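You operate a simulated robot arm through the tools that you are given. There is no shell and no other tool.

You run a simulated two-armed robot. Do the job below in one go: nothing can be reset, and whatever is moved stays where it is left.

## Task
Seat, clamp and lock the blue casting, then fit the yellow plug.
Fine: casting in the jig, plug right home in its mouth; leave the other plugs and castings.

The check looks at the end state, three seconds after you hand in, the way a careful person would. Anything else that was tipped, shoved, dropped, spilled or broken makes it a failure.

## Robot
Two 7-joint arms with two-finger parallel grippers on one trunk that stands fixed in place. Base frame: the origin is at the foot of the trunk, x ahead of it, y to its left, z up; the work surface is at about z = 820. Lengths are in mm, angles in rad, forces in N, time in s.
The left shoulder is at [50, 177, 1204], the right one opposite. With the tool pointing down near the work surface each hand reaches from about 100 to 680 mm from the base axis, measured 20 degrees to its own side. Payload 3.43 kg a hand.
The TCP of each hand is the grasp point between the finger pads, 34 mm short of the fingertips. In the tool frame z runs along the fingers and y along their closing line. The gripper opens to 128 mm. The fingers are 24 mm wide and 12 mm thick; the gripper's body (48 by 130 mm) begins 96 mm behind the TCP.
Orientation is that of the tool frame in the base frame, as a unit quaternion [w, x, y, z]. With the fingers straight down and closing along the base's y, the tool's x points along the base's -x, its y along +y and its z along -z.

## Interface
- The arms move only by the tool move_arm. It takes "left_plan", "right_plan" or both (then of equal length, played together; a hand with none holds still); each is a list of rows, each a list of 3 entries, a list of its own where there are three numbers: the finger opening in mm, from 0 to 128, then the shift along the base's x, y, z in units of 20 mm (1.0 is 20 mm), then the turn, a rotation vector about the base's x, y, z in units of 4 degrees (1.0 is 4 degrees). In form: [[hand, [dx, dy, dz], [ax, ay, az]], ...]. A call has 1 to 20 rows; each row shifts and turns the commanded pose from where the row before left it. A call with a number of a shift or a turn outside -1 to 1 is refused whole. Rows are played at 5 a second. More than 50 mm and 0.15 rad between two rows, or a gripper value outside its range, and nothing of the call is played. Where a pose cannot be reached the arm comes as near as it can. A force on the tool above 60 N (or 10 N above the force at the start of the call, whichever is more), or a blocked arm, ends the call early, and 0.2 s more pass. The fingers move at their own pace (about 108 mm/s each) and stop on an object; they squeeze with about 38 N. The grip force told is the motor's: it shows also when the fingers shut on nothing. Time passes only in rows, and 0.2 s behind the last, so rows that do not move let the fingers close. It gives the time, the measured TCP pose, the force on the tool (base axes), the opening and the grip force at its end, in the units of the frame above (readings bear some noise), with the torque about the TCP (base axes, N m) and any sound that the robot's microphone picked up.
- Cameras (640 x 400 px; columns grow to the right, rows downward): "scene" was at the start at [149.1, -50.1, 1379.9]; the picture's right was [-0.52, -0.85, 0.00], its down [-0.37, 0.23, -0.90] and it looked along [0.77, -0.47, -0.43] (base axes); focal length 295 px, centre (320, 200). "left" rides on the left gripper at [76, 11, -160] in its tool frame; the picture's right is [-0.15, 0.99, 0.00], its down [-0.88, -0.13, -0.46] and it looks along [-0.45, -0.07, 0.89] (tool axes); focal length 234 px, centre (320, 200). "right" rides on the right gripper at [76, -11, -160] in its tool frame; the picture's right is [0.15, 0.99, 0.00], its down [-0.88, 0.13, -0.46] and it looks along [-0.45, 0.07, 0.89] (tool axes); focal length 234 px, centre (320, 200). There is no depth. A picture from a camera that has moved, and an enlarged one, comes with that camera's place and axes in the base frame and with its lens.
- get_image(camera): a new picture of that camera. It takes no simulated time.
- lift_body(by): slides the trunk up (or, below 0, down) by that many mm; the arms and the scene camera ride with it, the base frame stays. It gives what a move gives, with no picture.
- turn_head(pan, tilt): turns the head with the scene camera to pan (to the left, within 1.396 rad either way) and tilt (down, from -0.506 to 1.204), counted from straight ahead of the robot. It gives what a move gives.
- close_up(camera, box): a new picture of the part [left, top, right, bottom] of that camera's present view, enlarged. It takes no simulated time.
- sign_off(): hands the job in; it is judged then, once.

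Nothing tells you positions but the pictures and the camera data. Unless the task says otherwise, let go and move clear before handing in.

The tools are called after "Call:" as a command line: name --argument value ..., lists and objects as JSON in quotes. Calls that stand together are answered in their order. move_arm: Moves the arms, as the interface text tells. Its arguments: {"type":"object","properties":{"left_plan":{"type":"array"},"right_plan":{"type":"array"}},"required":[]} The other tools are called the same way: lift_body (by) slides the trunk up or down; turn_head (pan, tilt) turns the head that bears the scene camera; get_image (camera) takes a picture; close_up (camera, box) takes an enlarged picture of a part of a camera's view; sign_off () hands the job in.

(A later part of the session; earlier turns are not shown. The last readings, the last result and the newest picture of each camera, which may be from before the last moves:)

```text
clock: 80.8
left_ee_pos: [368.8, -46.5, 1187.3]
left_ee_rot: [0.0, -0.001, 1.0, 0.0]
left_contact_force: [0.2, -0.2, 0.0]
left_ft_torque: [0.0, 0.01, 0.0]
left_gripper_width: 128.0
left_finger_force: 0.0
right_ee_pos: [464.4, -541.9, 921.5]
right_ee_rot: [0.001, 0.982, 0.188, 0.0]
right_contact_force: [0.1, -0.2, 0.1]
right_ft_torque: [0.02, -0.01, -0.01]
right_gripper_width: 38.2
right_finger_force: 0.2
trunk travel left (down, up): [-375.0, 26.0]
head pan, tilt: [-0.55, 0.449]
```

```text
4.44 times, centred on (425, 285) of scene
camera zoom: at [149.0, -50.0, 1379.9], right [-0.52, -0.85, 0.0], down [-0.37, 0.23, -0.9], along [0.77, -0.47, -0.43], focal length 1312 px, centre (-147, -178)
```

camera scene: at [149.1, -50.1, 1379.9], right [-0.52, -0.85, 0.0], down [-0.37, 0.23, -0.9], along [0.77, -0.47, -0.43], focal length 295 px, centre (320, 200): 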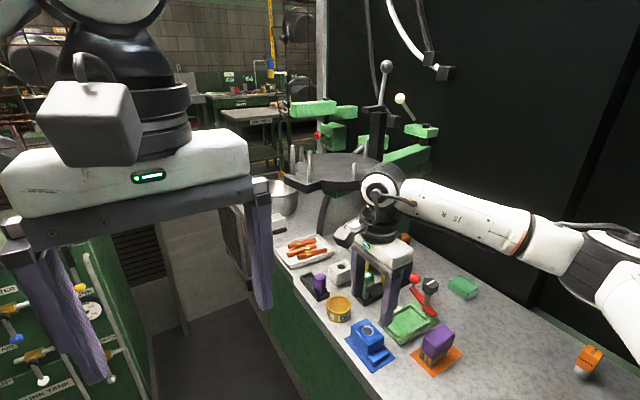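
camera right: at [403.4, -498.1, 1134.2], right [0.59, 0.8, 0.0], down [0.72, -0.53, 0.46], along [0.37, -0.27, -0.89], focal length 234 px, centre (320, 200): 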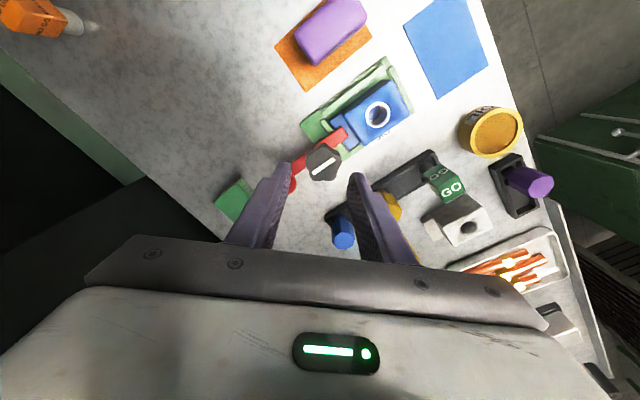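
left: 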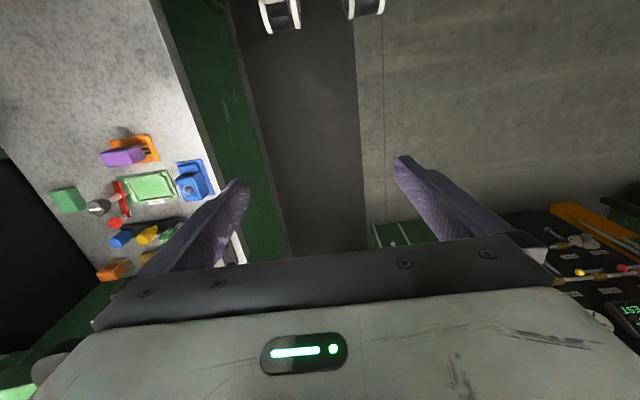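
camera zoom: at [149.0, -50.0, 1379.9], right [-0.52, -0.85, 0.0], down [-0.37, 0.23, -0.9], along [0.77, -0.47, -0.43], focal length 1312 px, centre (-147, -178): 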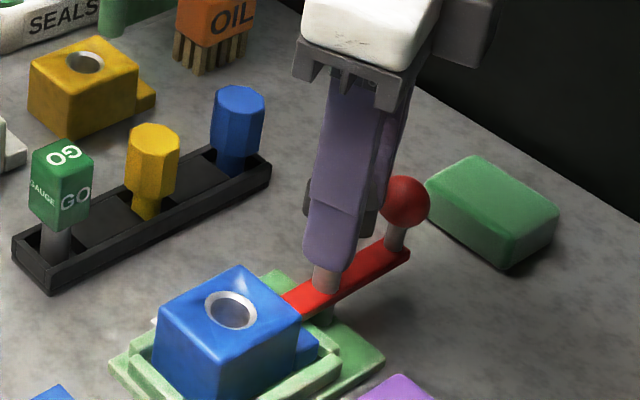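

All forces are zero and the knob holds its position. Rising straight up off the knob.

Call:
move_arm --right_plan '[[38, [0, 0, 0.3], [0, 0, 0]], [38, [0, 0, 0.6], [0, 0, 0]], [38, [0, 0, 0.9], [0, 0, 0]], [38, [0, 0, 1], [0, 0, 0]], [38, [0, 0, 1], [0, 0, 0]], [38, [0, 0, 0], [0, 0, 0]]]'

Call:
close_up --camera "right" --box '[210, 40, 430, 220]'

Call:
close_up --camera "scene" --box '[370, 240, 480, 330]'

```text
clock: 82.2
left_ee_pos: [369.7, -47.1, 1185.8]
left_ee_rot: [0.0, 0.0, 1.0, 0.0]
left_contact_force: [0.2, -0.5, -0.4]
left_ft_torque: [0.01, -0.01, 0.03]
left_gripper_width: 127.9
left_finger_force: 0.0
right_ee_pos: [464.0, -540.9, 996.8]
right_ee_rot: [0.0, 0.982, 0.189, 0.001]
right_contact_force: [-0.2, 0.8, 0.3]
right_ft_torque: [-0.02, 0.0, 0.0]
right_gripper_width: 37.9
right_finger_force: 0.1
trunk travel left (down, up): [-375.0, 26.0]
head pan, tilt: [-0.55, 0.449]
```

```text
2.22 times, centred on (320, 130) of right
camera zoom: at [529.9, -503.2, 1154.8], right [0.5, -0.86, 0.0], down [-0.77, -0.45, 0.46], along [-0.39, -0.23, -0.89], focal length 520 px, centre (320, 356)
```

zoom: 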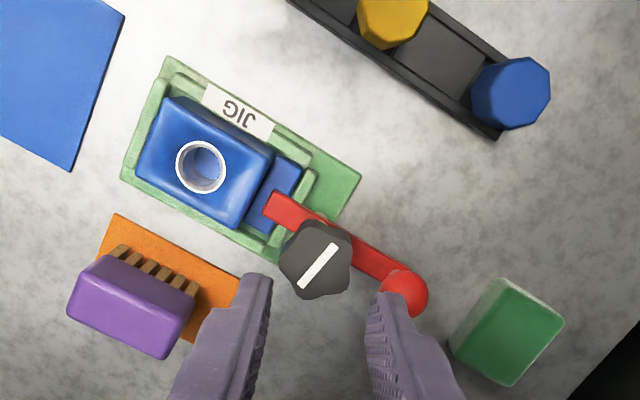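

```text
4.44 times, centred on (425, 285) of scene
camera zoom: at [149.2, -50.2, 1379.9], right [-0.52, -0.85, 0.0], down [-0.37, 0.23, -0.9], along [0.77, -0.47, -0.43], focal length 1312 px, centre (-147, -178)
```

zoom: 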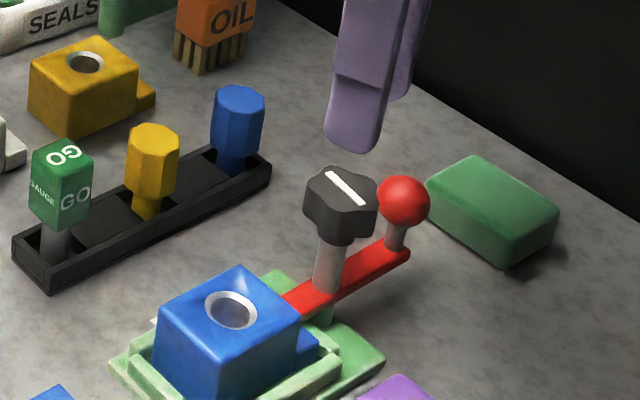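

The bar is square on the step and the knob line now lies across it, so the casting is clamped and locked. Next is the plug, which I'll look at closely first.

Call:
close_up --camera "scene" --box '[365, 250, 435, 310]'

Call:
close_up --camera "scene" --box '[390, 290, 450, 340]'

Call:
get_image --camera "scene"

```text
6.67 times, centred on (400, 280) of scene
camera zoom: at [149.2, -50.2, 1379.9], right [-0.52, -0.85, 0.0], down [-0.37, 0.23, -0.9], along [0.77, -0.47, -0.43], focal length 1968 px, centre (-213, -333)
```

zoom: 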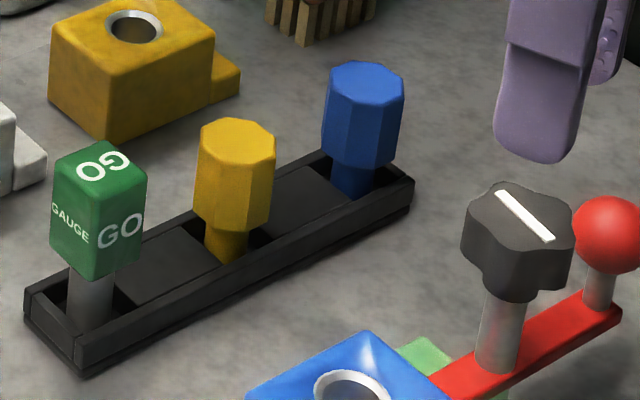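

```text
8.00 times, centred on (420, 315) of scene
camera zoom: at [149.2, -50.2, 1379.9], right [-0.52, -0.85, 0.0], down [-0.37, 0.23, -0.9], along [0.77, -0.47, -0.43], focal length 2361 px, centre (-480, -720)
```

zoom: 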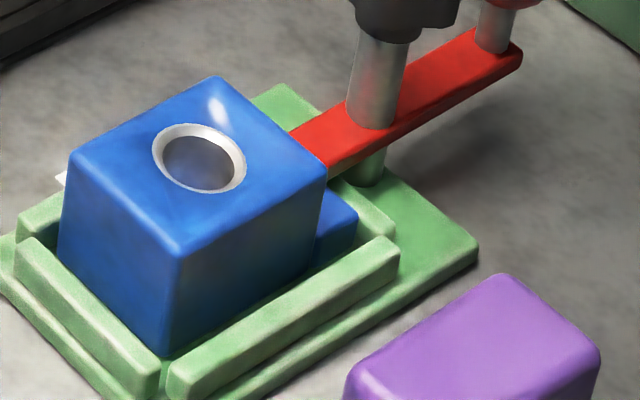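

```text
taken
camera scene: at [149.2, -50.2, 1379.9], right [-0.52, -0.85, 0.0], down [-0.37, 0.23, -0.9], along [0.77, -0.47, -0.43], focal length 295 px, centre (320, 200)
```

scene: 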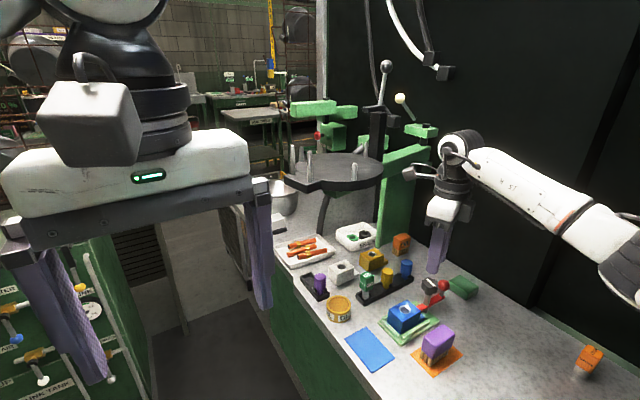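

The plug's head is about 30 mm across and 37 mm tall, on a shank about 17 mm thick, so it should drop into the 21 mm mouth. I'll swing the hand back to yaw about -33° on the way to the plug, well above everything.

Call:
move_arm --right_plan '[[46, [0, 0, 0.2], [0, 0, 1]], [46, [0, 0.1, 0.2], [0, 0, 1]], [46, [0.1, 0.1, 0], [0, 0, 1]], [46, [0.15, 0.12, 0], [0, 0, 1]], [46, [0.15, 0.12, 0], [0, 0, 1]], [46, [0.15, 0.12, 0], [0, 0, 1]], [46, [0.15, 0.12, 0], [0, 0, 1]], [46, [0.15, 0.12, 0], [0, 0, 1]], [46, [0.15, 0.12, 0], [0, 0, 1]], [46, [0.15, 0.12, 0], [0, 0, 1]], [46, [0.15, 0.12, 0], [0, 0, 1]], [46, [0.15, 0.12, 0], [0, 0, 1]], [46, [0.15, 0.12, 0], [0, 0, 1]], [46, [0.15, 0.12, 0], [0, 0, 1]], [46, [0.15, 0.12, 0], [0, 0, 1]], [46, [0.15, 0.12, 0], [0, 0, 1]], [46, [0.15, 0.12, 0], [0, 0, 1]], [46, [0.15, 0.12, 0], [0, 0, 1]], [46, [0.15, 0.12, 0], [0, 0, 1]], [46, [0.15, 0.12, 0], [0, 0, 1]]]'

Call:
move_arm --right_plan '[[46, [0.1, 0.05, 0], [0, 0, 1]], [46, [0.1, 0.05, 0], [0, 0, 1]], [46, [0.1, 0.05, 0], [0, 0, 1]], [46, [0.1, 0.05, 0], [0, 0, 1]], [46, [0.1, 0.05, 0], [0, 0, 1]], [46, [0, 0, 0], [0, 0, 1]], [46, [0, 0, 0], [0, 0, 1]], [46, [0, 0, 0], [0, 0, 1]], [46, [0, 0, 0], [0, 0, 1]], [46, [0, 0, 0], [0, 0, 1]], [46, [0, 0, 0], [0, 0, 1]], [46, [0, 0, 0], [0, 0, 0.4]], [46, [0, 0, 0], [0, 0, 0]]]'

Call:
get_image --camera "right"

Call:
get_image --camera "scene"

```text
clock: 86.4
left_ee_pos: [369.1, -46.8, 1187.0]
left_ee_rot: [0.0, -0.001, 1.0, 0.0]
left_contact_force: [-0.4, 0.5, 0.4]
left_ft_torque: [0.0, 0.01, -0.03]
left_gripper_width: 127.4
left_finger_force: 0.0
right_ee_pos: [517.0, -495.4, 1004.6]
right_ee_rot: [0.002, 0.63, 0.776, 0.001]
right_contact_force: [-0.1, 0.7, -0.4]
right_ft_torque: [0.0, -0.01, -0.02]
right_gripper_width: 46.1
right_finger_force: 0.1
trunk travel left (down, up): [-375.0, 26.0]
head pan, tilt: [-0.55, 0.449]
```

```text
clock: 89.2
left_ee_pos: [369.5, -46.6, 1187.0]
left_ee_rot: [0.0, -0.001, 1.0, 0.001]
left_contact_force: [-0.1, -0.6, 0.5]
left_ft_torque: [-0.01, 0.01, 0.01]
left_gripper_width: 127.9
left_finger_force: 0.1
right_ee_pos: [526.4, -491.4, 1005.1]
right_ee_rot: [-0.001, 0.281, 0.96, 0.001]
right_contact_force: [0.2, 0.5, 0.3]
right_ft_torque: [0.03, 0.03, 0.01]
right_gripper_width: 46.1
right_finger_force: 0.1
trunk travel left (down, up): [-375.0, 26.0]
head pan, tilt: [-0.55, 0.449]
```

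```text
taken
camera right: at [456.5, -460.5, 1162.5], right [0.41, 0.91, 0.0], down [0.81, -0.37, 0.46], along [0.42, -0.19, -0.89], focal length 234 px, centre (320, 200)
```

right: 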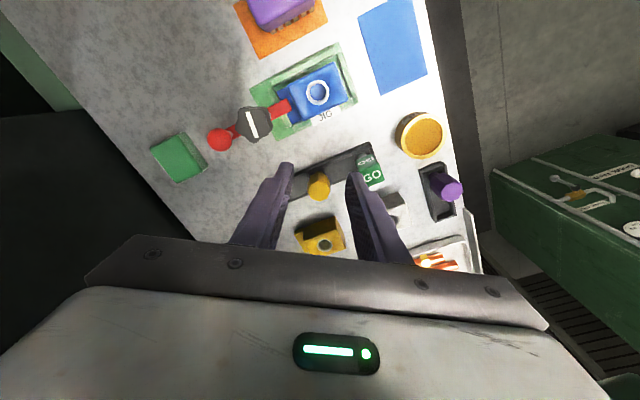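

```text
taken
camera scene: at [149.1, -50.1, 1379.9], right [-0.52, -0.85, 0.0], down [-0.37, 0.23, -0.9], along [0.77, -0.47, -0.43], focal length 295 px, centre (320, 200)
```

scene: 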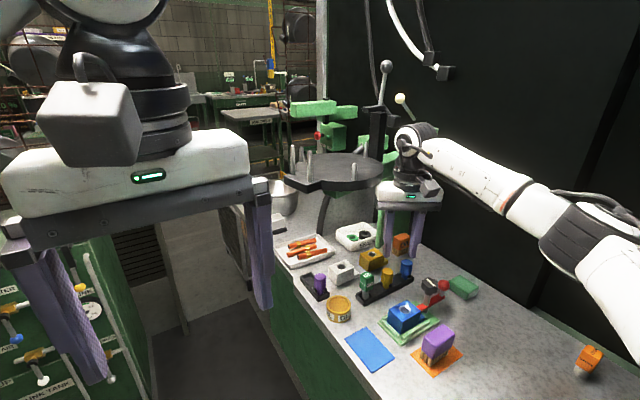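

The yellow plug shows right between the fingers. I'll tilt the hand 14° outward and move to a hover just short of it.

Call:
move_arm --right_plan '[[46, [0, 0, 0], [-0.2694, -0.4212, 0]], [46, [0, 0, 0], [-0.2694, -0.4212, 0]], [46, [0, 0, 0], [-0.2694, -0.4212, 0]], [46, [0.2, -0.1, 0], [-0.2694, -0.4212, 0]], [46, [0.3, -0.15, -0.2], [-0.2694, -0.4212, 0]], [46, [0.4, -0.2, -0.3], [-0.2694, -0.4212, 0]], [46, [0.45, -0.2, -0.5], [-0.2694, -0.4212, 0]], [46, [0.45, -0.2, -0.5], [0, 0, 0]], [46, [0.4, -0.15, -0.5], [0, 0, 0]], [46, [0, 0, 0], [0, 0, 0]]]'

Call:
get_image --camera "right"

Call:
close_up --camera "right" --box '[240, 100, 400, 220]'

Call:
close_up --camera "scene" --box '[350, 200, 470, 310]'

```text
clock: 91.4
left_ee_pos: [368.9, -45.9, 1185.5]
left_ee_rot: [0.0, -0.001, 1.0, 0.0]
left_contact_force: [0.6, 0.4, -0.3]
left_ft_torque: [0.01, 0.0, 0.01]
left_gripper_width: 128.1
left_finger_force: 0.1
right_ee_pos: [570.2, -510.7, 964.3]
right_ee_rot: [0.117, 0.28, 0.952, -0.034]
right_contact_force: [-0.1, 0.3, -0.1]
right_ft_torque: [0.0, 0.03, 0.0]
right_gripper_width: 46.2
right_finger_force: 0.0
trunk travel left (down, up): [-375.0, 26.0]
head pan, tilt: [-0.55, 0.449]
```

```text
taken
camera right: at [469.9, -460.3, 1099.6], right [0.41, 0.91, -0.03], down [0.7, -0.29, 0.65], along [0.58, -0.3, -0.76], focal length 234 px, centre (320, 200)
```

right: 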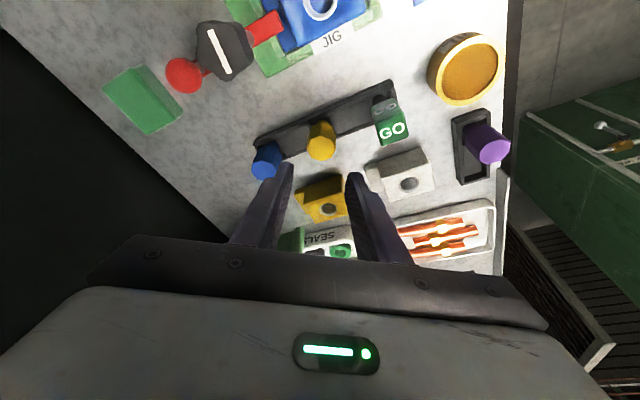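

```text
3.33 times, centred on (320, 160) of right
camera zoom: at [469.9, -460.3, 1099.6], right [0.41, 0.91, -0.03], down [0.7, -0.29, 0.65], along [0.58, -0.3, -0.76], focal length 781 px, centre (320, 333)
```

zoom: 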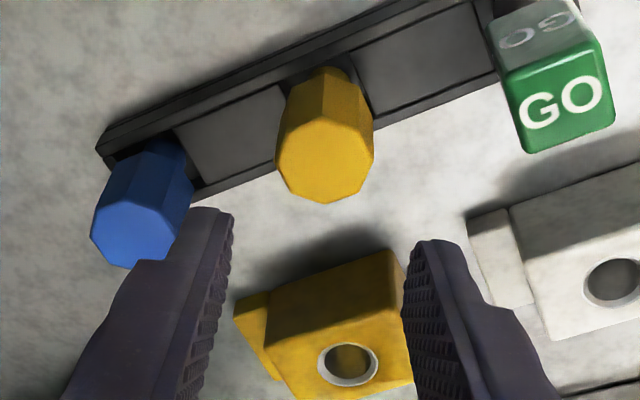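

```text
3.64 times, centred on (410, 255) of scene
camera zoom: at [149.0, -50.0, 1379.9], right [-0.52, -0.85, 0.0], down [-0.37, 0.23, -0.9], along [0.77, -0.47, -0.43], focal length 1073 px, centre (-7, 0)
```

zoom: 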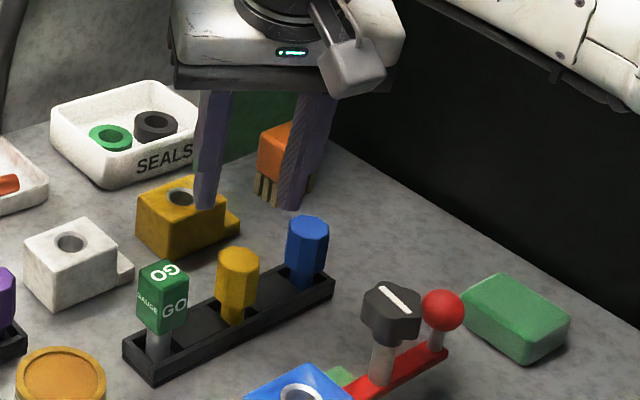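

The plug axis measures about (575, -515.2), and the hand is within 1–2 mm of it. I'll correct and descend so the fingers straddle the plug head.

Call:
move_arm --right_plan '[[46, [0.04, -0.05, -0.6], [0, 0, 0]], [46, [0, 0, -0.8], [0, 0, 0]], [46, [0, 0, -0.8], [0, 0, 0]], [46, [0, 0, -0.6], [0, 0, 0]], [46, [0, 0, -0.4], [0, 0, 0]], [46, [0, 0, -0.3], [0, 0, 0]], [46, [0, 0, 0], [0, 0, 0]]]'

Call:
get_image --camera "right"

Call:
close_up --camera "right" --box '[240, 100, 400, 220]'

Call:
close_up --camera "scene" --box '[350, 220, 450, 310]'

```text
clock: 93.0
left_ee_pos: [370.8, -46.4, 1186.3]
left_ee_rot: [0.0, -0.002, 1.0, 0.0]
left_contact_force: [-1.1, 1.0, -0.1]
left_ft_torque: [-0.05, 0.01, -0.01]
left_gripper_width: 127.7
left_finger_force: 0.1
right_ee_pos: [571.0, -512.9, 893.0]
right_ee_rot: [0.116, 0.28, 0.953, -0.033]
right_contact_force: [0.7, -0.2, -0.2]
right_ft_torque: [0.01, 0.04, 0.03]
right_gripper_width: 45.9
right_finger_force: 0.0
trunk travel left (down, up): [-375.0, 26.0]
head pan, tilt: [-0.55, 0.449]
```

```text
taken
camera right: at [470.1, -462.0, 1029.2], right [0.41, 0.91, -0.03], down [0.7, -0.29, 0.65], along [0.59, -0.3, -0.76], focal length 234 px, centre (320, 200)
```

right: 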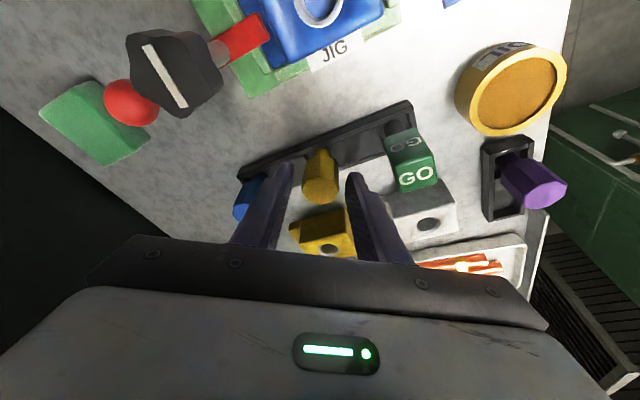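

```text
3.33 times, centred on (320, 160) of right
camera zoom: at [470.1, -462.0, 1029.2], right [0.41, 0.91, -0.03], down [0.7, -0.29, 0.65], along [0.59, -0.3, -0.76], focal length 781 px, centre (320, 333)
```

zoom: 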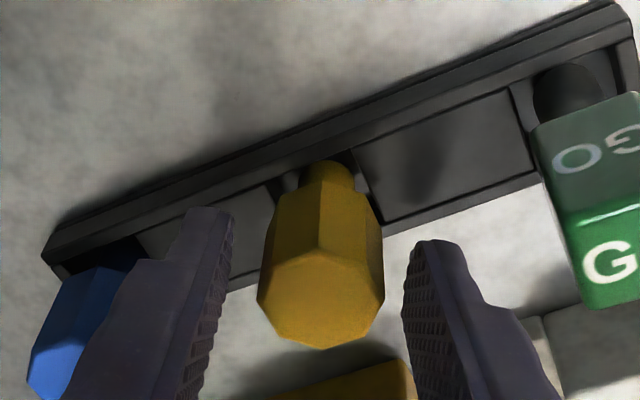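

```text
4.44 times, centred on (400, 265) of scene
camera zoom: at [149.1, -50.1, 1379.9], right [-0.52, -0.85, 0.0], down [-0.37, 0.23, -0.9], along [0.77, -0.47, -0.43], focal length 1312 px, centre (-36, -89)
```

zoom: 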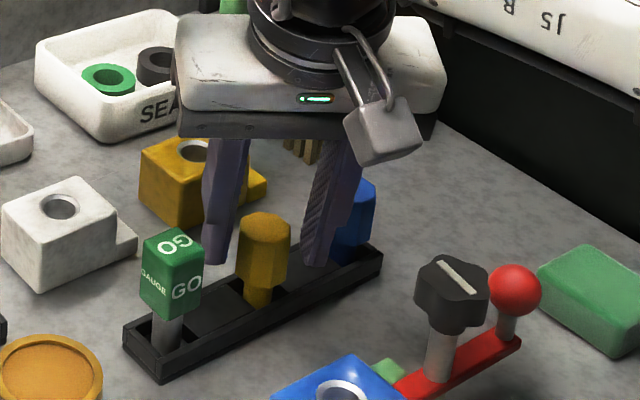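

The head is nicely between the fingers. I'll lower 9 mm more with a 1 mm centring shift, and then close.

Call:
move_arm --right_plan '[[46, [0.025, 0.04, -0.25], [0, 0, 0]], [46, [0, 0, -0.2], [0, 0, 0]], [46, [0, 0, 0], [0, 0, 0]]]'

Call:
close_up --camera "right" --box '[240, 100, 400, 220]'

Call:
close_up --camera "scene" --box '[370, 240, 440, 300]'

```text
clock: 93.8
left_ee_pos: [369.6, -46.7, 1186.1]
left_ee_rot: [0.0, -0.001, 1.0, 0.0]
left_contact_force: [-0.4, -0.6, 0.1]
left_ft_torque: [-0.04, 0.0, -0.02]
left_gripper_width: 127.9
left_finger_force: 0.0
right_ee_pos: [572.5, -511.8, 884.4]
right_ee_rot: [0.116, 0.279, 0.952, -0.034]
right_contact_force: [0.8, -0.2, 0.0]
right_ft_torque: [0.0, 0.02, 0.02]
right_gripper_width: 46.1
right_finger_force: 0.0
trunk travel left (down, up): [-375.0, 26.0]
head pan, tilt: [-0.55, 0.449]
```

```text
3.33 times, centred on (320, 160) of right
camera zoom: at [470.9, -461.1, 1020.3], right [0.41, 0.91, -0.03], down [0.7, -0.29, 0.65], along [0.58, -0.3, -0.76], focal length 781 px, centre (320, 333)
```

zoom: 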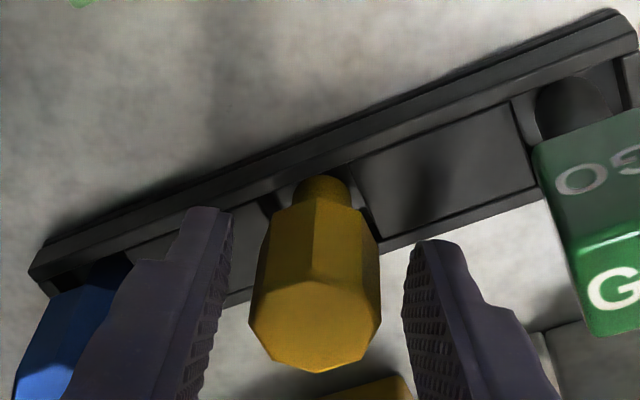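

```text
6.67 times, centred on (405, 270) of scene
camera zoom: at [149.1, -50.1, 1379.9], right [-0.52, -0.85, 0.0], down [-0.37, 0.23, -0.9], along [0.77, -0.47, -0.43], focal length 1968 px, centre (-247, -267)
```

zoom: 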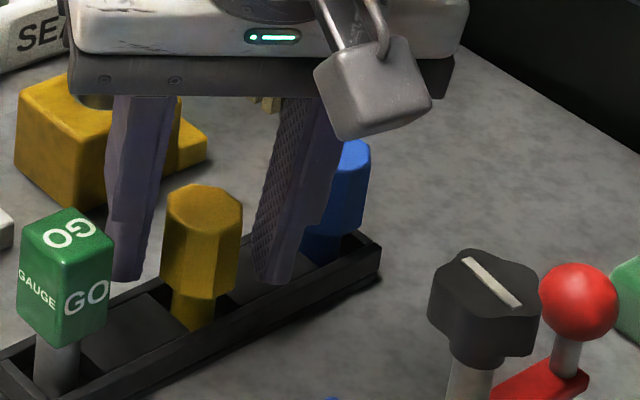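

The fingers bracket the plug head with tips just above its underside. Closing now.

Call:
move_arm --right_plan '[[36, [0, 0, 0], [0, 0, 0]], [20, [0, 0, 0], [0, 0, 0]], [20, [0, 0, 0], [0, 0, 0]], [20, [0, 0, 0], [0, 0, 0]]]'

Call:
close_up --camera "right" --box '[240, 100, 400, 220]'

Call:
close_up --camera "scene" --box '[370, 240, 440, 300]'

```text
clock: 94.8
left_ee_pos: [369.8, -46.6, 1185.8]
left_ee_rot: [0.0, -0.001, 1.0, 0.001]
left_contact_force: [0.1, 1.0, -0.5]
left_ft_torque: [0.06, 0.02, 0.04]
left_gripper_width: 127.8
left_finger_force: 0.0
right_ee_pos: [571.5, -510.4, 884.6]
right_ee_rot: [0.116, 0.279, 0.953, -0.033]
right_contact_force: [0.2, -0.1, -0.1]
right_ft_torque: [-0.01, 0.02, -0.02]
right_gripper_width: 29.2
right_finger_force: 37.7
trunk travel left (down, up): [-375.0, 26.0]
head pan, tilt: [-0.55, 0.449]
```

```text
3.33 times, centred on (320, 160) of right
camera zoom: at [470.9, -461.0, 1020.3], right [0.41, 0.91, -0.03], down [0.7, -0.29, 0.65], along [0.58, -0.3, -0.76], focal length 781 px, centre (320, 333)
```

zoom: 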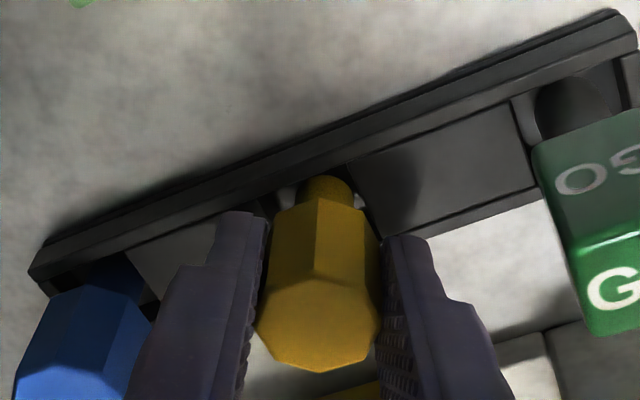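

```text
6.67 times, centred on (405, 270) of scene
camera zoom: at [149.1, -50.1, 1379.9], right [-0.52, -0.85, 0.0], down [-0.37, 0.23, -0.9], along [0.77, -0.47, -0.43], focal length 1968 px, centre (-247, -267)
```

zoom: 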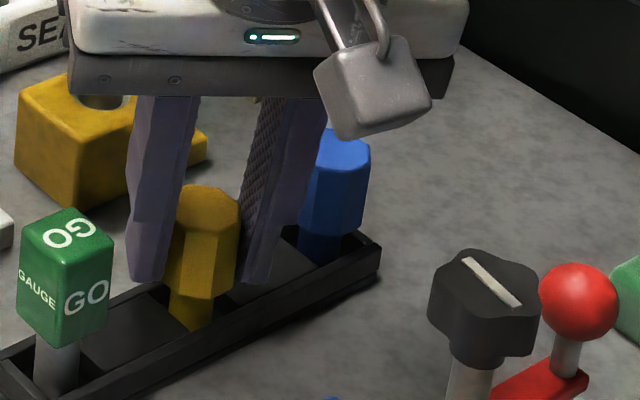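

The plug is gripped at 29.2 mm. I'll lift it slowly out of the rack.

Call:
move_arm --right_plan '[[20, [0, 0, 0.05], [0, 0, 0]], [20, [0, 0, 0.1], [0, 0, 0]], [20, [0, 0, 0.1], [0, 0, 0]], [20, [0, 0, 0.1], [0, 0, 0]], [20, [0, 0, 0.1], [0, 0, 0]], [20, [0, 0, 0.1], [0, 0, 0]], [20, [0, 0, 0.1], [0, 0, 0]], [20, [0, 0, 0.1], [0, 0, 0]], [20, [0, 0, 0.1], [0, 0, 0]], [20, [0, 0, 0], [0, 0, 0]]]'

Call:
close_up --camera "right" --box '[240, 100, 400, 220]'

Call:
close_up --camera "scene" --box '[370, 240, 440, 300]'

```text
clock: 97.0
left_ee_pos: [369.2, -47.7, 1185.9]
left_ee_rot: [0.0, -0.001, 1.0, 0.0]
left_contact_force: [0.1, -0.2, 0.5]
left_ft_torque: [-0.02, 0.0, 0.03]
left_gripper_width: 128.3
left_finger_force: 0.0
right_ee_pos: [570.5, -511.7, 900.7]
right_ee_rot: [0.116, 0.279, 0.953, -0.032]
right_contact_force: [0.1, -0.3, -0.3]
right_ft_torque: [-0.02, 0.01, 0.03]
right_gripper_width: 29.0
right_finger_force: 38.0
trunk travel left (down, up): [-375.0, 26.0]
head pan, tilt: [-0.55, 0.449]
```

```text
3.33 times, centred on (320, 160) of right
camera zoom: at [470.6, -461.1, 1037.3], right [0.41, 0.91, -0.03], down [0.7, -0.29, 0.65], along [0.58, -0.3, -0.76], focal length 781 px, centre (320, 333)
```

zoom: 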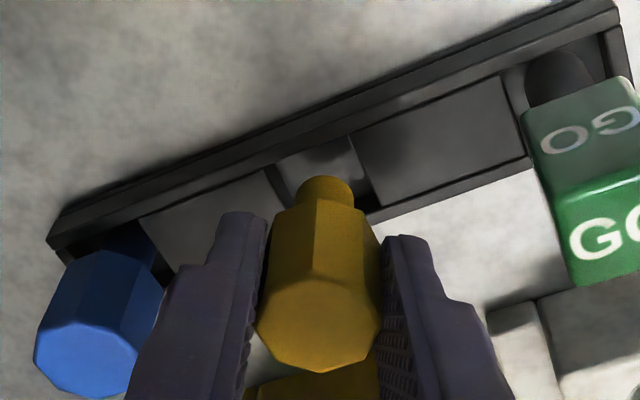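

```text
6.67 times, centred on (405, 270) of scene
camera zoom: at [149.1, -50.1, 1379.9], right [-0.52, -0.85, 0.0], down [-0.37, 0.23, -0.9], along [0.77, -0.47, -0.43], focal length 1968 px, centre (-247, -267)
```

zoom: 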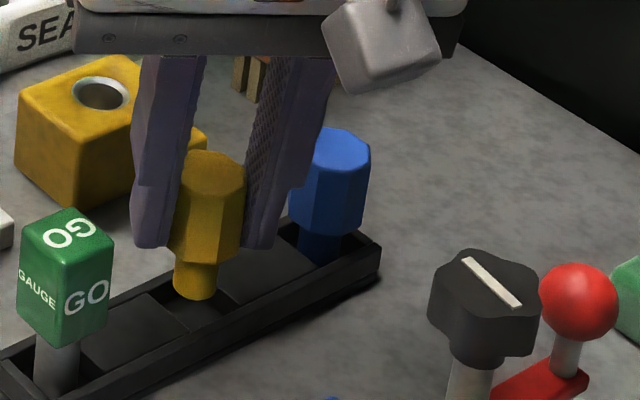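

The plug is out of its hole with no slip. I'll raise it further at the same gentle pace, then measure its axis in the hand.

Call:
move_arm --right_plan '[[20, [0, 0, 0.1], [0, 0, 0]], [20, [0, 0, 0.2], [0, 0, 0]], [20, [0, 0, 0.2], [0, 0, 0]], [20, [0, 0, 0.2], [0, 0, 0]], [20, [0, 0, 0.2], [0, 0, 0]], [20, [0, 0, 0.2], [0, 0, 0]], [20, [0, 0, 0.2], [0, 0, 0]], [20, [0, 0, 0.2], [0, 0, 0]], [20, [0, 0, 0.2], [0, 0, 0]], [20, [0, 0, 0.2], [0, 0, 0]], [20, [0, 0, 0.2], [0, 0, 0]], [20, [0, 0, 0.2], [0, 0, 0]], [20, [0, 0, 0.2], [0, 0, 0]], [20, [0, 0, 0.2], [0, 0, 0]], [20, [0, 0, 0.2], [0, 0, 0]], [20, [0, 0, 0.2], [0, 0, 0]], [20, [0, 0, 0.1], [0, 0, 0]], [20, [0, 0, 0], [0, 0, 0]]]'

Call:
close_up --camera "right" --box '[270, 130, 370, 220]'

Call:
close_up --camera "scene" --box '[350, 200, 450, 300]'

```text
clock: 100.8
left_ee_pos: [369.5, -47.0, 1185.5]
left_ee_rot: [0.0, -0.002, 1.0, -0.001]
left_contact_force: [-0.5, -0.2, 0.2]
left_ft_torque: [-0.02, -0.02, -0.01]
left_gripper_width: 128.0
left_finger_force: 0.1
right_ee_pos: [571.1, -512.5, 966.5]
right_ee_rot: [0.116, 0.28, 0.952, -0.034]
right_contact_force: [-0.5, -0.5, -1.2]
right_ft_torque: [0.0, -0.02, -0.02]
right_gripper_width: 28.7
right_finger_force: 38.3
trunk travel left (down, up): [-375.0, 26.0]
head pan, tilt: [-0.55, 0.449]
```

```text
4.44 times, centred on (320, 175) of right
camera zoom: at [470.6, -460.9, 1101.8], right [0.41, 0.91, -0.03], down [0.7, -0.29, 0.65], along [0.59, -0.3, -0.76], focal length 1041 px, centre (320, 311)
```

zoom: 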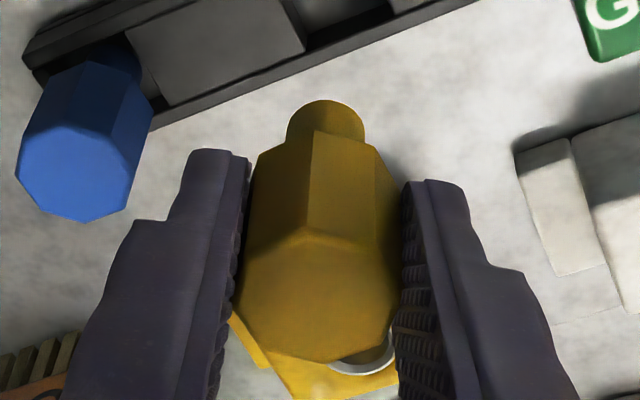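

```text
4.00 times, centred on (400, 250) of scene
camera zoom: at [149.1, -50.1, 1379.9], right [-0.52, -0.85, 0.0], down [-0.37, 0.23, -0.9], along [0.77, -0.47, -0.43], focal length 1181 px, centre (0, 0)
```

zoom: 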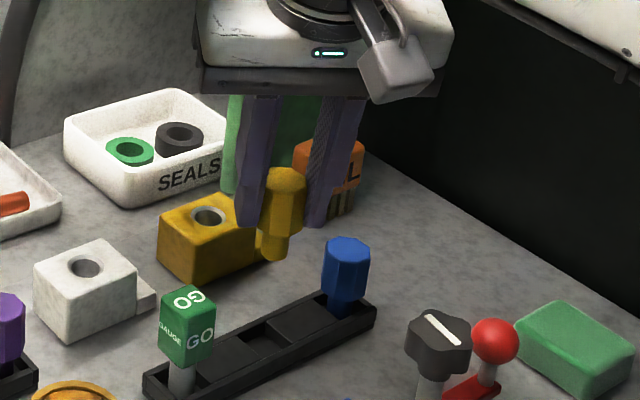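

The plug hangs vertical and firm in the hand. I'll carry it over the casting's mouth at this height.

Call:
move_arm --right_plan '[[20, [-0.15, 0.06, 0], [0, 0, 0]], [20, [-0.3, 0.13, 0], [0, 0, 0]], [20, [-0.35, 0.15, 0], [0, 0, 0]], [20, [-0.35, 0.15, 0], [0, 0, 0]], [20, [-0.35, 0.15, 0], [0, 0, 0]], [20, [-0.35, 0.15, 0], [0, 0, 0]], [20, [-0.35, 0.15, 0], [0, 0, 0]], [20, [-0.35, 0.15, 0], [0, 0, 0]], [20, [-0.35, 0.15, 0], [0, 0, 0]], [20, [-0.35, 0.15, 0], [0, 0, 0]], [20, [-0.35, 0.15, 0], [0, 0, 0]], [20, [-0.35, 0.15, 0], [0, 0, 0]], [20, [-0.35, 0.15, 0], [0, 0, 0]], [20, [-0.35, 0.15, 0], [0, 0, 0]], [20, [-0.35, 0.15, 0], [0, 0, 0]], [20, [-0.25, 0.13, 0], [0, 0, 0]], [20, [-0.13, 0.05, 0], [0, 0, 0]], [20, [0, 0, 0], [0, 0, 0]]]'

Call:
close_up --camera "right" --box '[250, 90, 390, 220]'

Call:
close_up --camera "scene" --box '[360, 240, 460, 340]'

Call:
close_up --camera "left" --box '[60, 130, 200, 250]'

```text
clock: 104.6
left_ee_pos: [369.8, -47.9, 1186.1]
left_ee_rot: [0.0, 0.0, 1.0, 0.0]
left_contact_force: [0.8, 1.5, -0.6]
left_ft_torque: [0.0, 0.0, 0.0]
left_gripper_width: 127.9
left_finger_force: 0.1
right_ee_pos: [463.9, -466.2, 964.9]
right_ee_rot: [0.117, 0.279, 0.953, -0.034]
right_contact_force: [0.7, 0.5, -0.9]
right_ft_torque: [-0.03, 0.0, 0.0]
right_gripper_width: 28.7
right_finger_force: 37.6
trunk travel left (down, up): [-375.0, 26.0]
head pan, tilt: [-0.55, 0.449]
```

```text
3.08 times, centred on (320, 155) of right
camera zoom: at [363.1, -415.2, 1101.6], right [0.41, 0.91, -0.03], down [0.7, -0.29, 0.65], along [0.58, -0.3, -0.76], focal length 720 px, centre (320, 338)
```

zoom: 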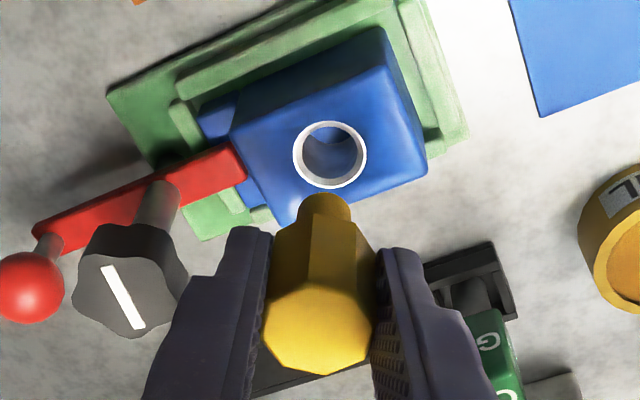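

```text
4.00 times, centred on (410, 290) of scene
camera zoom: at [149.1, -50.1, 1379.9], right [-0.52, -0.85, 0.0], down [-0.37, 0.23, -0.9], along [0.77, -0.47, -0.43], focal length 1181 px, centre (-40, -160)
```

zoom: 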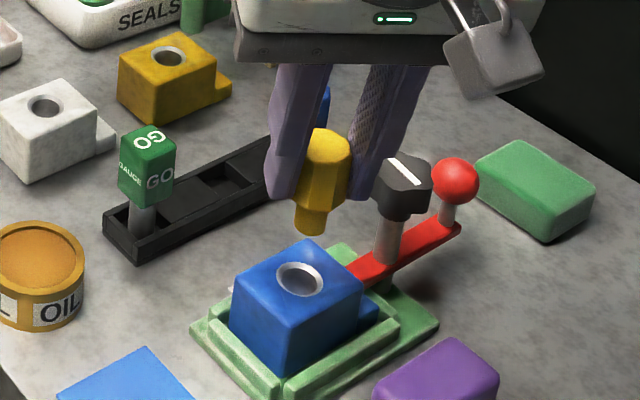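

```text
3.33 times, centred on (130, 190) of left
camera zoom: at [294.0, -35.1, 1347.6], right [0.14, 0.99, 0.0], down [0.88, -0.13, 0.46], along [0.45, -0.07, -0.89], focal length 781 px, centre (953, 233)
```

zoom: 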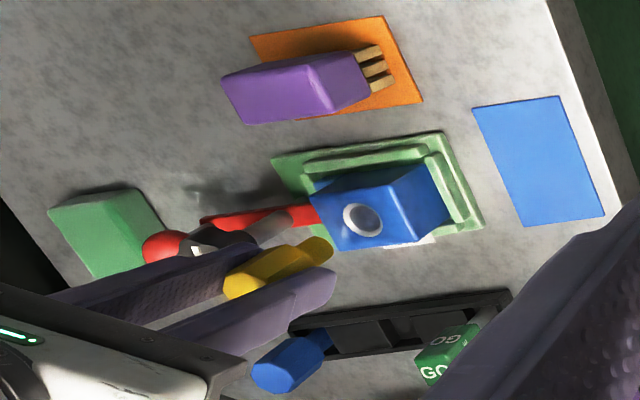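

The plug is above the mouth. I'll lower it to just over the casting and check the shank against the hole.

Call:
move_arm --right_plan '[[20, [0, 0, -0.2], [0, 0, 0]], [20, [0, 0, -0.3], [0, 0, 0]], [20, [0, 0, -0.3], [0, 0, 0]], [20, [0, 0, -0.3], [0, 0, 0]], [20, [0, 0, -0.2], [0, 0, 0]], [20, [0, 0, -0.15], [0, 0, 0]], [20, [0, 0, -0.1], [0, 0, 0]], [20, [0, 0, 0], [0, 0, 0]]]'

Call:
close_up --camera "right" --box '[260, 110, 380, 220]'

Call:
close_up --camera "scene" --box '[380, 270, 450, 330]'

Call:
close_up --camera "left" --box '[90, 150, 180, 220]'

```text
clock: 106.4
left_ee_pos: [369.9, -46.8, 1186.7]
left_ee_rot: [-0.001, -0.001, 1.0, 0.0]
left_contact_force: [0.0, 0.3, 0.5]
left_ft_torque: [0.03, 0.03, 0.03]
left_gripper_width: 128.3
left_finger_force: 0.1
right_ee_pos: [463.7, -464.4, 935.7]
right_ee_rot: [0.116, 0.279, 0.953, -0.033]
right_contact_force: [0.1, -0.3, -0.5]
right_ft_torque: [0.02, -0.01, -0.02]
right_gripper_width: 28.0
right_finger_force: 37.5
trunk travel left (down, up): [-375.0, 26.0]
head pan, tilt: [-0.55, 0.449]
```

```text
3.64 times, centred on (320, 165) of right
camera zoom: at [363.1, -414.5, 1071.2], right [0.41, 0.91, -0.03], down [0.7, -0.29, 0.65], along [0.59, -0.29, -0.76], focal length 852 px, centre (320, 327)
```

zoom: 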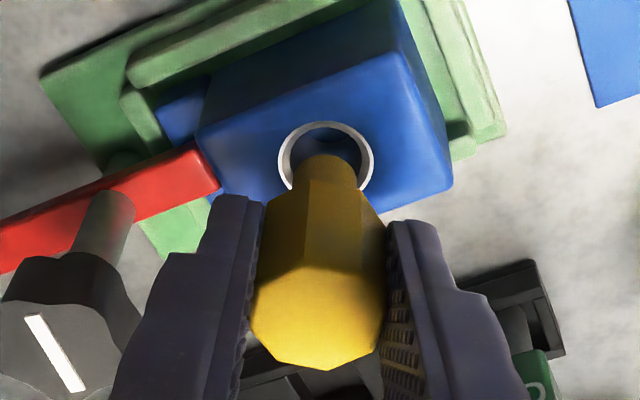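

```text
6.67 times, centred on (415, 300) of scene
camera zoom: at [149.1, -50.1, 1379.9], right [-0.52, -0.85, 0.0], down [-0.37, 0.23, -0.9], along [0.77, -0.47, -0.43], focal length 1968 px, centre (-313, -467)
```

zoom: 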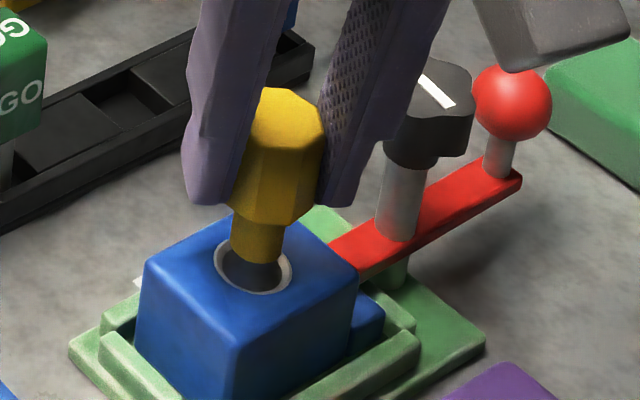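

```text
5.71 times, centred on (135, 185) of left
camera zoom: at [294.0, -35.1, 1347.6], right [0.14, 0.99, 0.0], down [0.88, -0.13, 0.46], along [0.45, -0.07, -0.89], focal length 1338 px, centre (1377, 286)
```

zoom: 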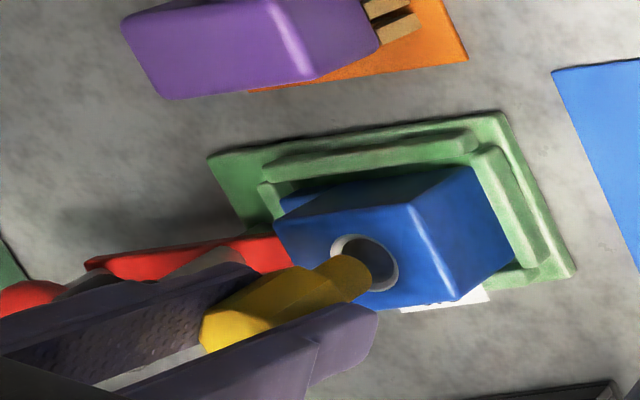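

In both views the shank lines up with the mouth to within about 1 mm. I'll lower it in small steps, watching the force.

Call:
move_arm --right_plan '[[20, [0.02, -0.03, -0.1], [0, 0, 0]], [20, [0, 0, -0.1], [0, 0, 0]], [20, [0, 0, -0.1], [0, 0, 0]], [20, [0, 0, -0.1], [0, 0, 0]], [20, [0, 0, -0.1], [0, 0, 0]], [20, [0, 0, -0.1], [0, 0, 0]], [20, [0, 0, 0], [0, 0, 0]]]'

Call:
close_up --camera "right" --box '[260, 110, 380, 220]'

Call:
close_up --camera "scene" --box '[380, 270, 450, 330]'

```text
clock: 108.0
left_ee_pos: [369.8, -46.9, 1187.0]
left_ee_rot: [0.0, -0.001, 1.0, -0.001]
left_contact_force: [0.3, -0.4, 0.2]
left_ft_torque: [-0.04, -0.01, 0.0]
left_gripper_width: 128.0
left_finger_force: 0.1
right_ee_pos: [463.4, -466.0, 924.4]
right_ee_rot: [0.118, 0.279, 0.952, -0.034]
right_contact_force: [-1.3, 1.2, 6.1]
right_ft_torque: [0.05, 0.06, 0.0]
right_gripper_width: 28.0
right_finger_force: 38.6
trunk travel left (down, up): [-375.0, 26.0]
head pan, tilt: [-0.55, 0.449]
```

```text
3.64 times, centred on (320, 165) of right
camera zoom: at [362.8, -415.7, 1059.7], right [0.41, 0.91, -0.03], down [0.7, -0.29, 0.66], along [0.59, -0.3, -0.75], focal length 852 px, centre (320, 327)
```

zoom: 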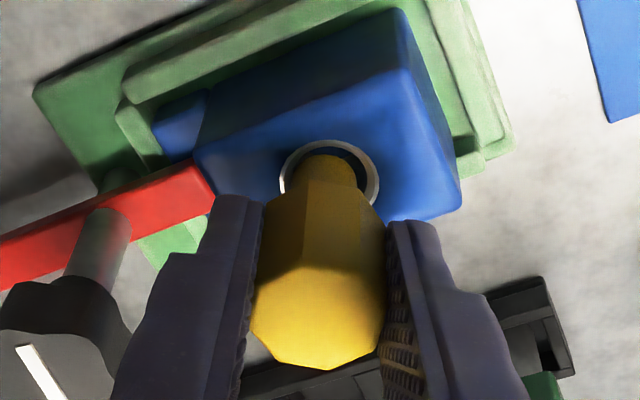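

```text
6.67 times, centred on (415, 300) of scene
camera zoom: at [148.4, -49.4, 1380.1], right [-0.52, -0.85, 0.0], down [-0.37, 0.23, -0.9], along [0.77, -0.47, -0.43], focal length 1968 px, centre (-313, -467)
```

zoom: 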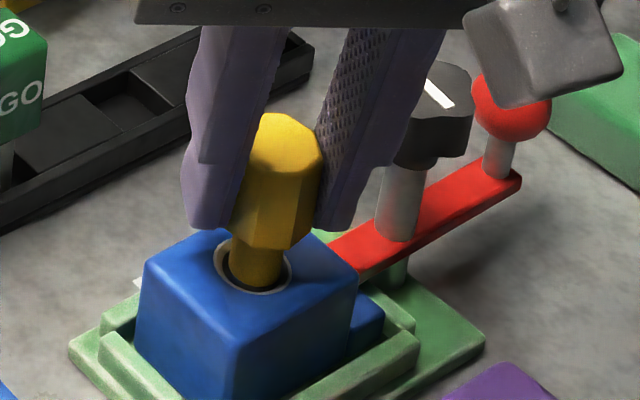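

There is a light contact of 6 N at about the casting's top face. I'll zoom in hard to see whether the shank is in the hole or on the rim.

Call:
close_up --camera "scene" --box '[398, 295, 428, 320]'

Call:
close_up --camera "right" --box '[295, 140, 355, 190]'

Call:
close_up --camera "left" --box '[110, 160, 170, 210]'

```text
16.00 times, centred on (413, 308) of scene
camera zoom: at [148.4, -49.4, 1380.1], right [-0.52, -0.85, 0.0], down [-0.37, 0.23, -0.9], along [0.77, -0.47, -0.43], focal length 4723 px, centre (-1168, -1520)
```

zoom: 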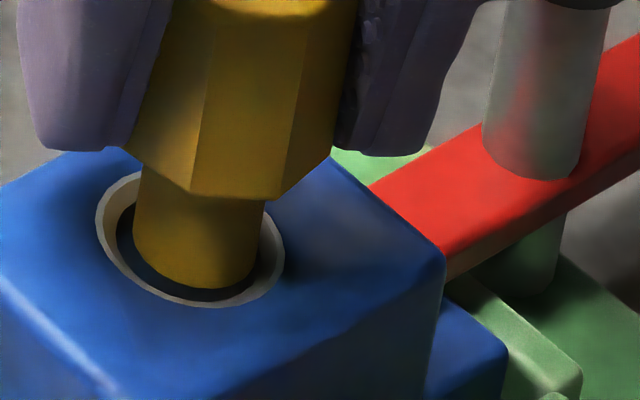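

```text
8.00 times, centred on (325, 165) of right
camera zoom: at [362.8, -415.7, 1059.7], right [0.41, 0.91, -0.03], down [0.7, -0.29, 0.66], along [0.59, -0.3, -0.75], focal length 1873 px, centre (280, 480)
```

zoom: 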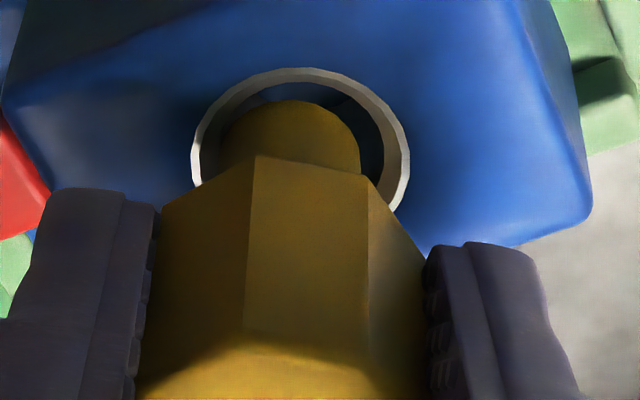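

```text
8.00 times, centred on (140, 185) of left
camera zoom: at [293.3, -34.4, 1347.9], right [0.14, 0.99, 0.0], down [0.88, -0.13, 0.46], along [0.45, -0.07, -0.89], focal length 1873 px, centre (1760, 320)
```

zoom: 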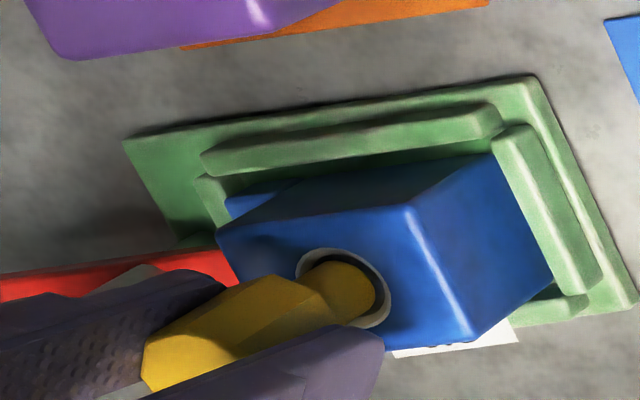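

The shank's tip has entered the hole but leans about 1 mm to the -y side and touches the rim. I'll shift roughly 1 mm toward +y and continue down gently.

Call:
move_arm --right_plan '[[20, [0.01, 0.03, 0.03], [0, 0, 0]], [20, [0.01, 0.025, 0], [0, 0, 0]], [20, [0, 0, -0.05], [0, 0, 0]], [20, [0, 0, -0.05], [0, 0, 0]], [20, [0, 0, 0], [0, 0, 0]]]'

Call:
close_up --camera "scene" --box '[398, 295, 428, 320]'

Call:
close_up --camera "right" --box '[295, 140, 355, 190]'

```text
clock: 109.2
left_ee_pos: [369.7, -48.5, 1186.8]
left_ee_rot: [0.0, -0.001, 1.0, 0.0]
left_contact_force: [-0.9, 0.3, 0.4]
left_ft_torque: [0.02, 0.01, -0.01]
left_gripper_width: 127.8
left_finger_force: 0.1
right_ee_pos: [465.4, -464.5, 921.1]
right_ee_rot: [0.116, 0.279, 0.953, -0.033]
right_contact_force: [0.4, 0.4, 0.4]
right_ft_torque: [-0.01, 0.01, -0.04]
right_gripper_width: 28.1
right_finger_force: 38.4
trunk travel left (down, up): [-375.0, 26.0]
head pan, tilt: [-0.55, 0.449]
```

```text
16.00 times, centred on (413, 308) of scene
camera zoom: at [149.2, -50.1, 1379.9], right [-0.52, -0.85, 0.0], down [-0.37, 0.23, -0.9], along [0.77, -0.47, -0.43], focal length 4723 px, centre (-1168, -1520)
```

zoom: 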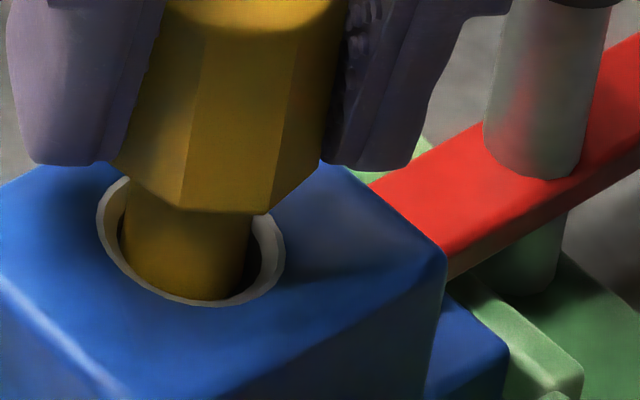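

```text
8.00 times, centred on (325, 165) of right
camera zoom: at [363.8, -414.5, 1057.2], right [0.41, 0.91, -0.03], down [0.7, -0.29, 0.65], along [0.58, -0.3, -0.76], focal length 1873 px, centre (280, 480)
```

zoom: 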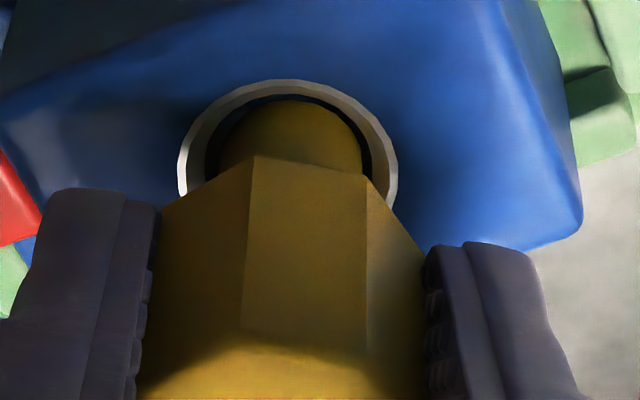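

The force is back to zero and the shank is inside the bore. I'll keep lowering toward home.

Call:
move_arm --right_plan '[[20, [0, 0, -0.1], [0, 0, 0]], [20, [0, 0, -0.1], [0, 0, 0]], [20, [0, 0, -0.1], [0, 0, 0]], [20, [0, 0, -0.1], [0, 0, 0]], [20, [0, 0, 0], [0, 0, 0]]]'

Call:
close_up --camera "scene" --box '[398, 295, 428, 320]'

Call:
close_up --camera "right" --box '[295, 140, 355, 190]'

```text
clock: 110.4
left_ee_pos: [370.3, -47.0, 1186.1]
left_ee_rot: [0.0, -0.001, 1.0, 0.0]
left_contact_force: [0.5, 0.3, -0.1]
left_ft_torque: [0.03, -0.04, 0.01]
left_gripper_width: 127.8
left_finger_force: 0.0
right_ee_pos: [465.4, -463.8, 913.9]
right_ee_rot: [0.116, 0.279, 0.953, -0.035]
right_contact_force: [-0.8, 0.1, -0.3]
right_ft_torque: [-0.01, 0.01, 0.04]
right_gripper_width: 27.7
right_finger_force: 38.2
trunk travel left (down, up): [-375.0, 26.0]
head pan, tilt: [-0.55, 0.449]
```

```text
16.00 times, centred on (413, 308) of scene
camera zoom: at [149.1, -50.1, 1379.9], right [-0.52, -0.85, 0.0], down [-0.37, 0.23, -0.9], along [0.77, -0.47, -0.43], focal length 4723 px, centre (-1168, -1520)
```

zoom: 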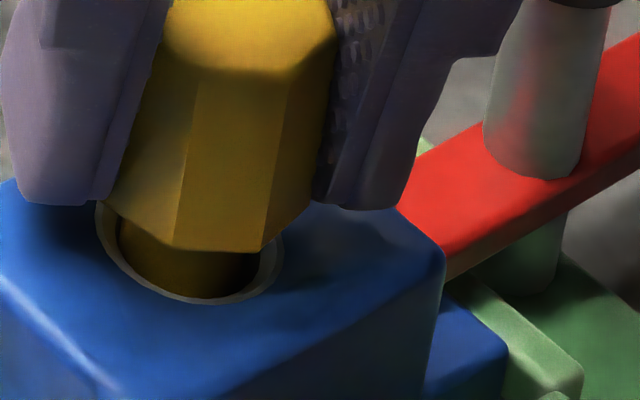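

```text
8.00 times, centred on (325, 165) of right
camera zoom: at [364.4, -414.8, 1049.4], right [0.41, 0.91, -0.03], down [0.7, -0.29, 0.65], along [0.58, -0.3, -0.76], focal length 1873 px, centre (280, 480)
```

zoom: 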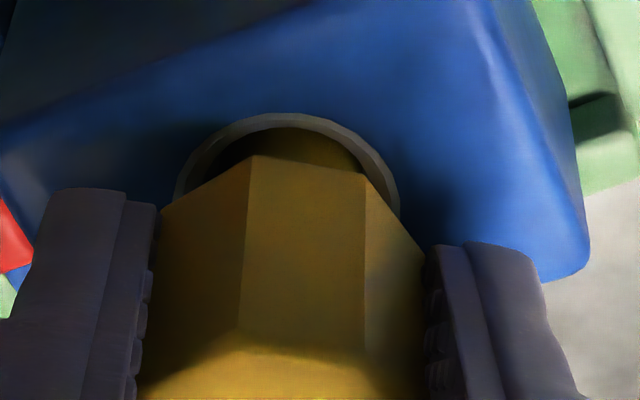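

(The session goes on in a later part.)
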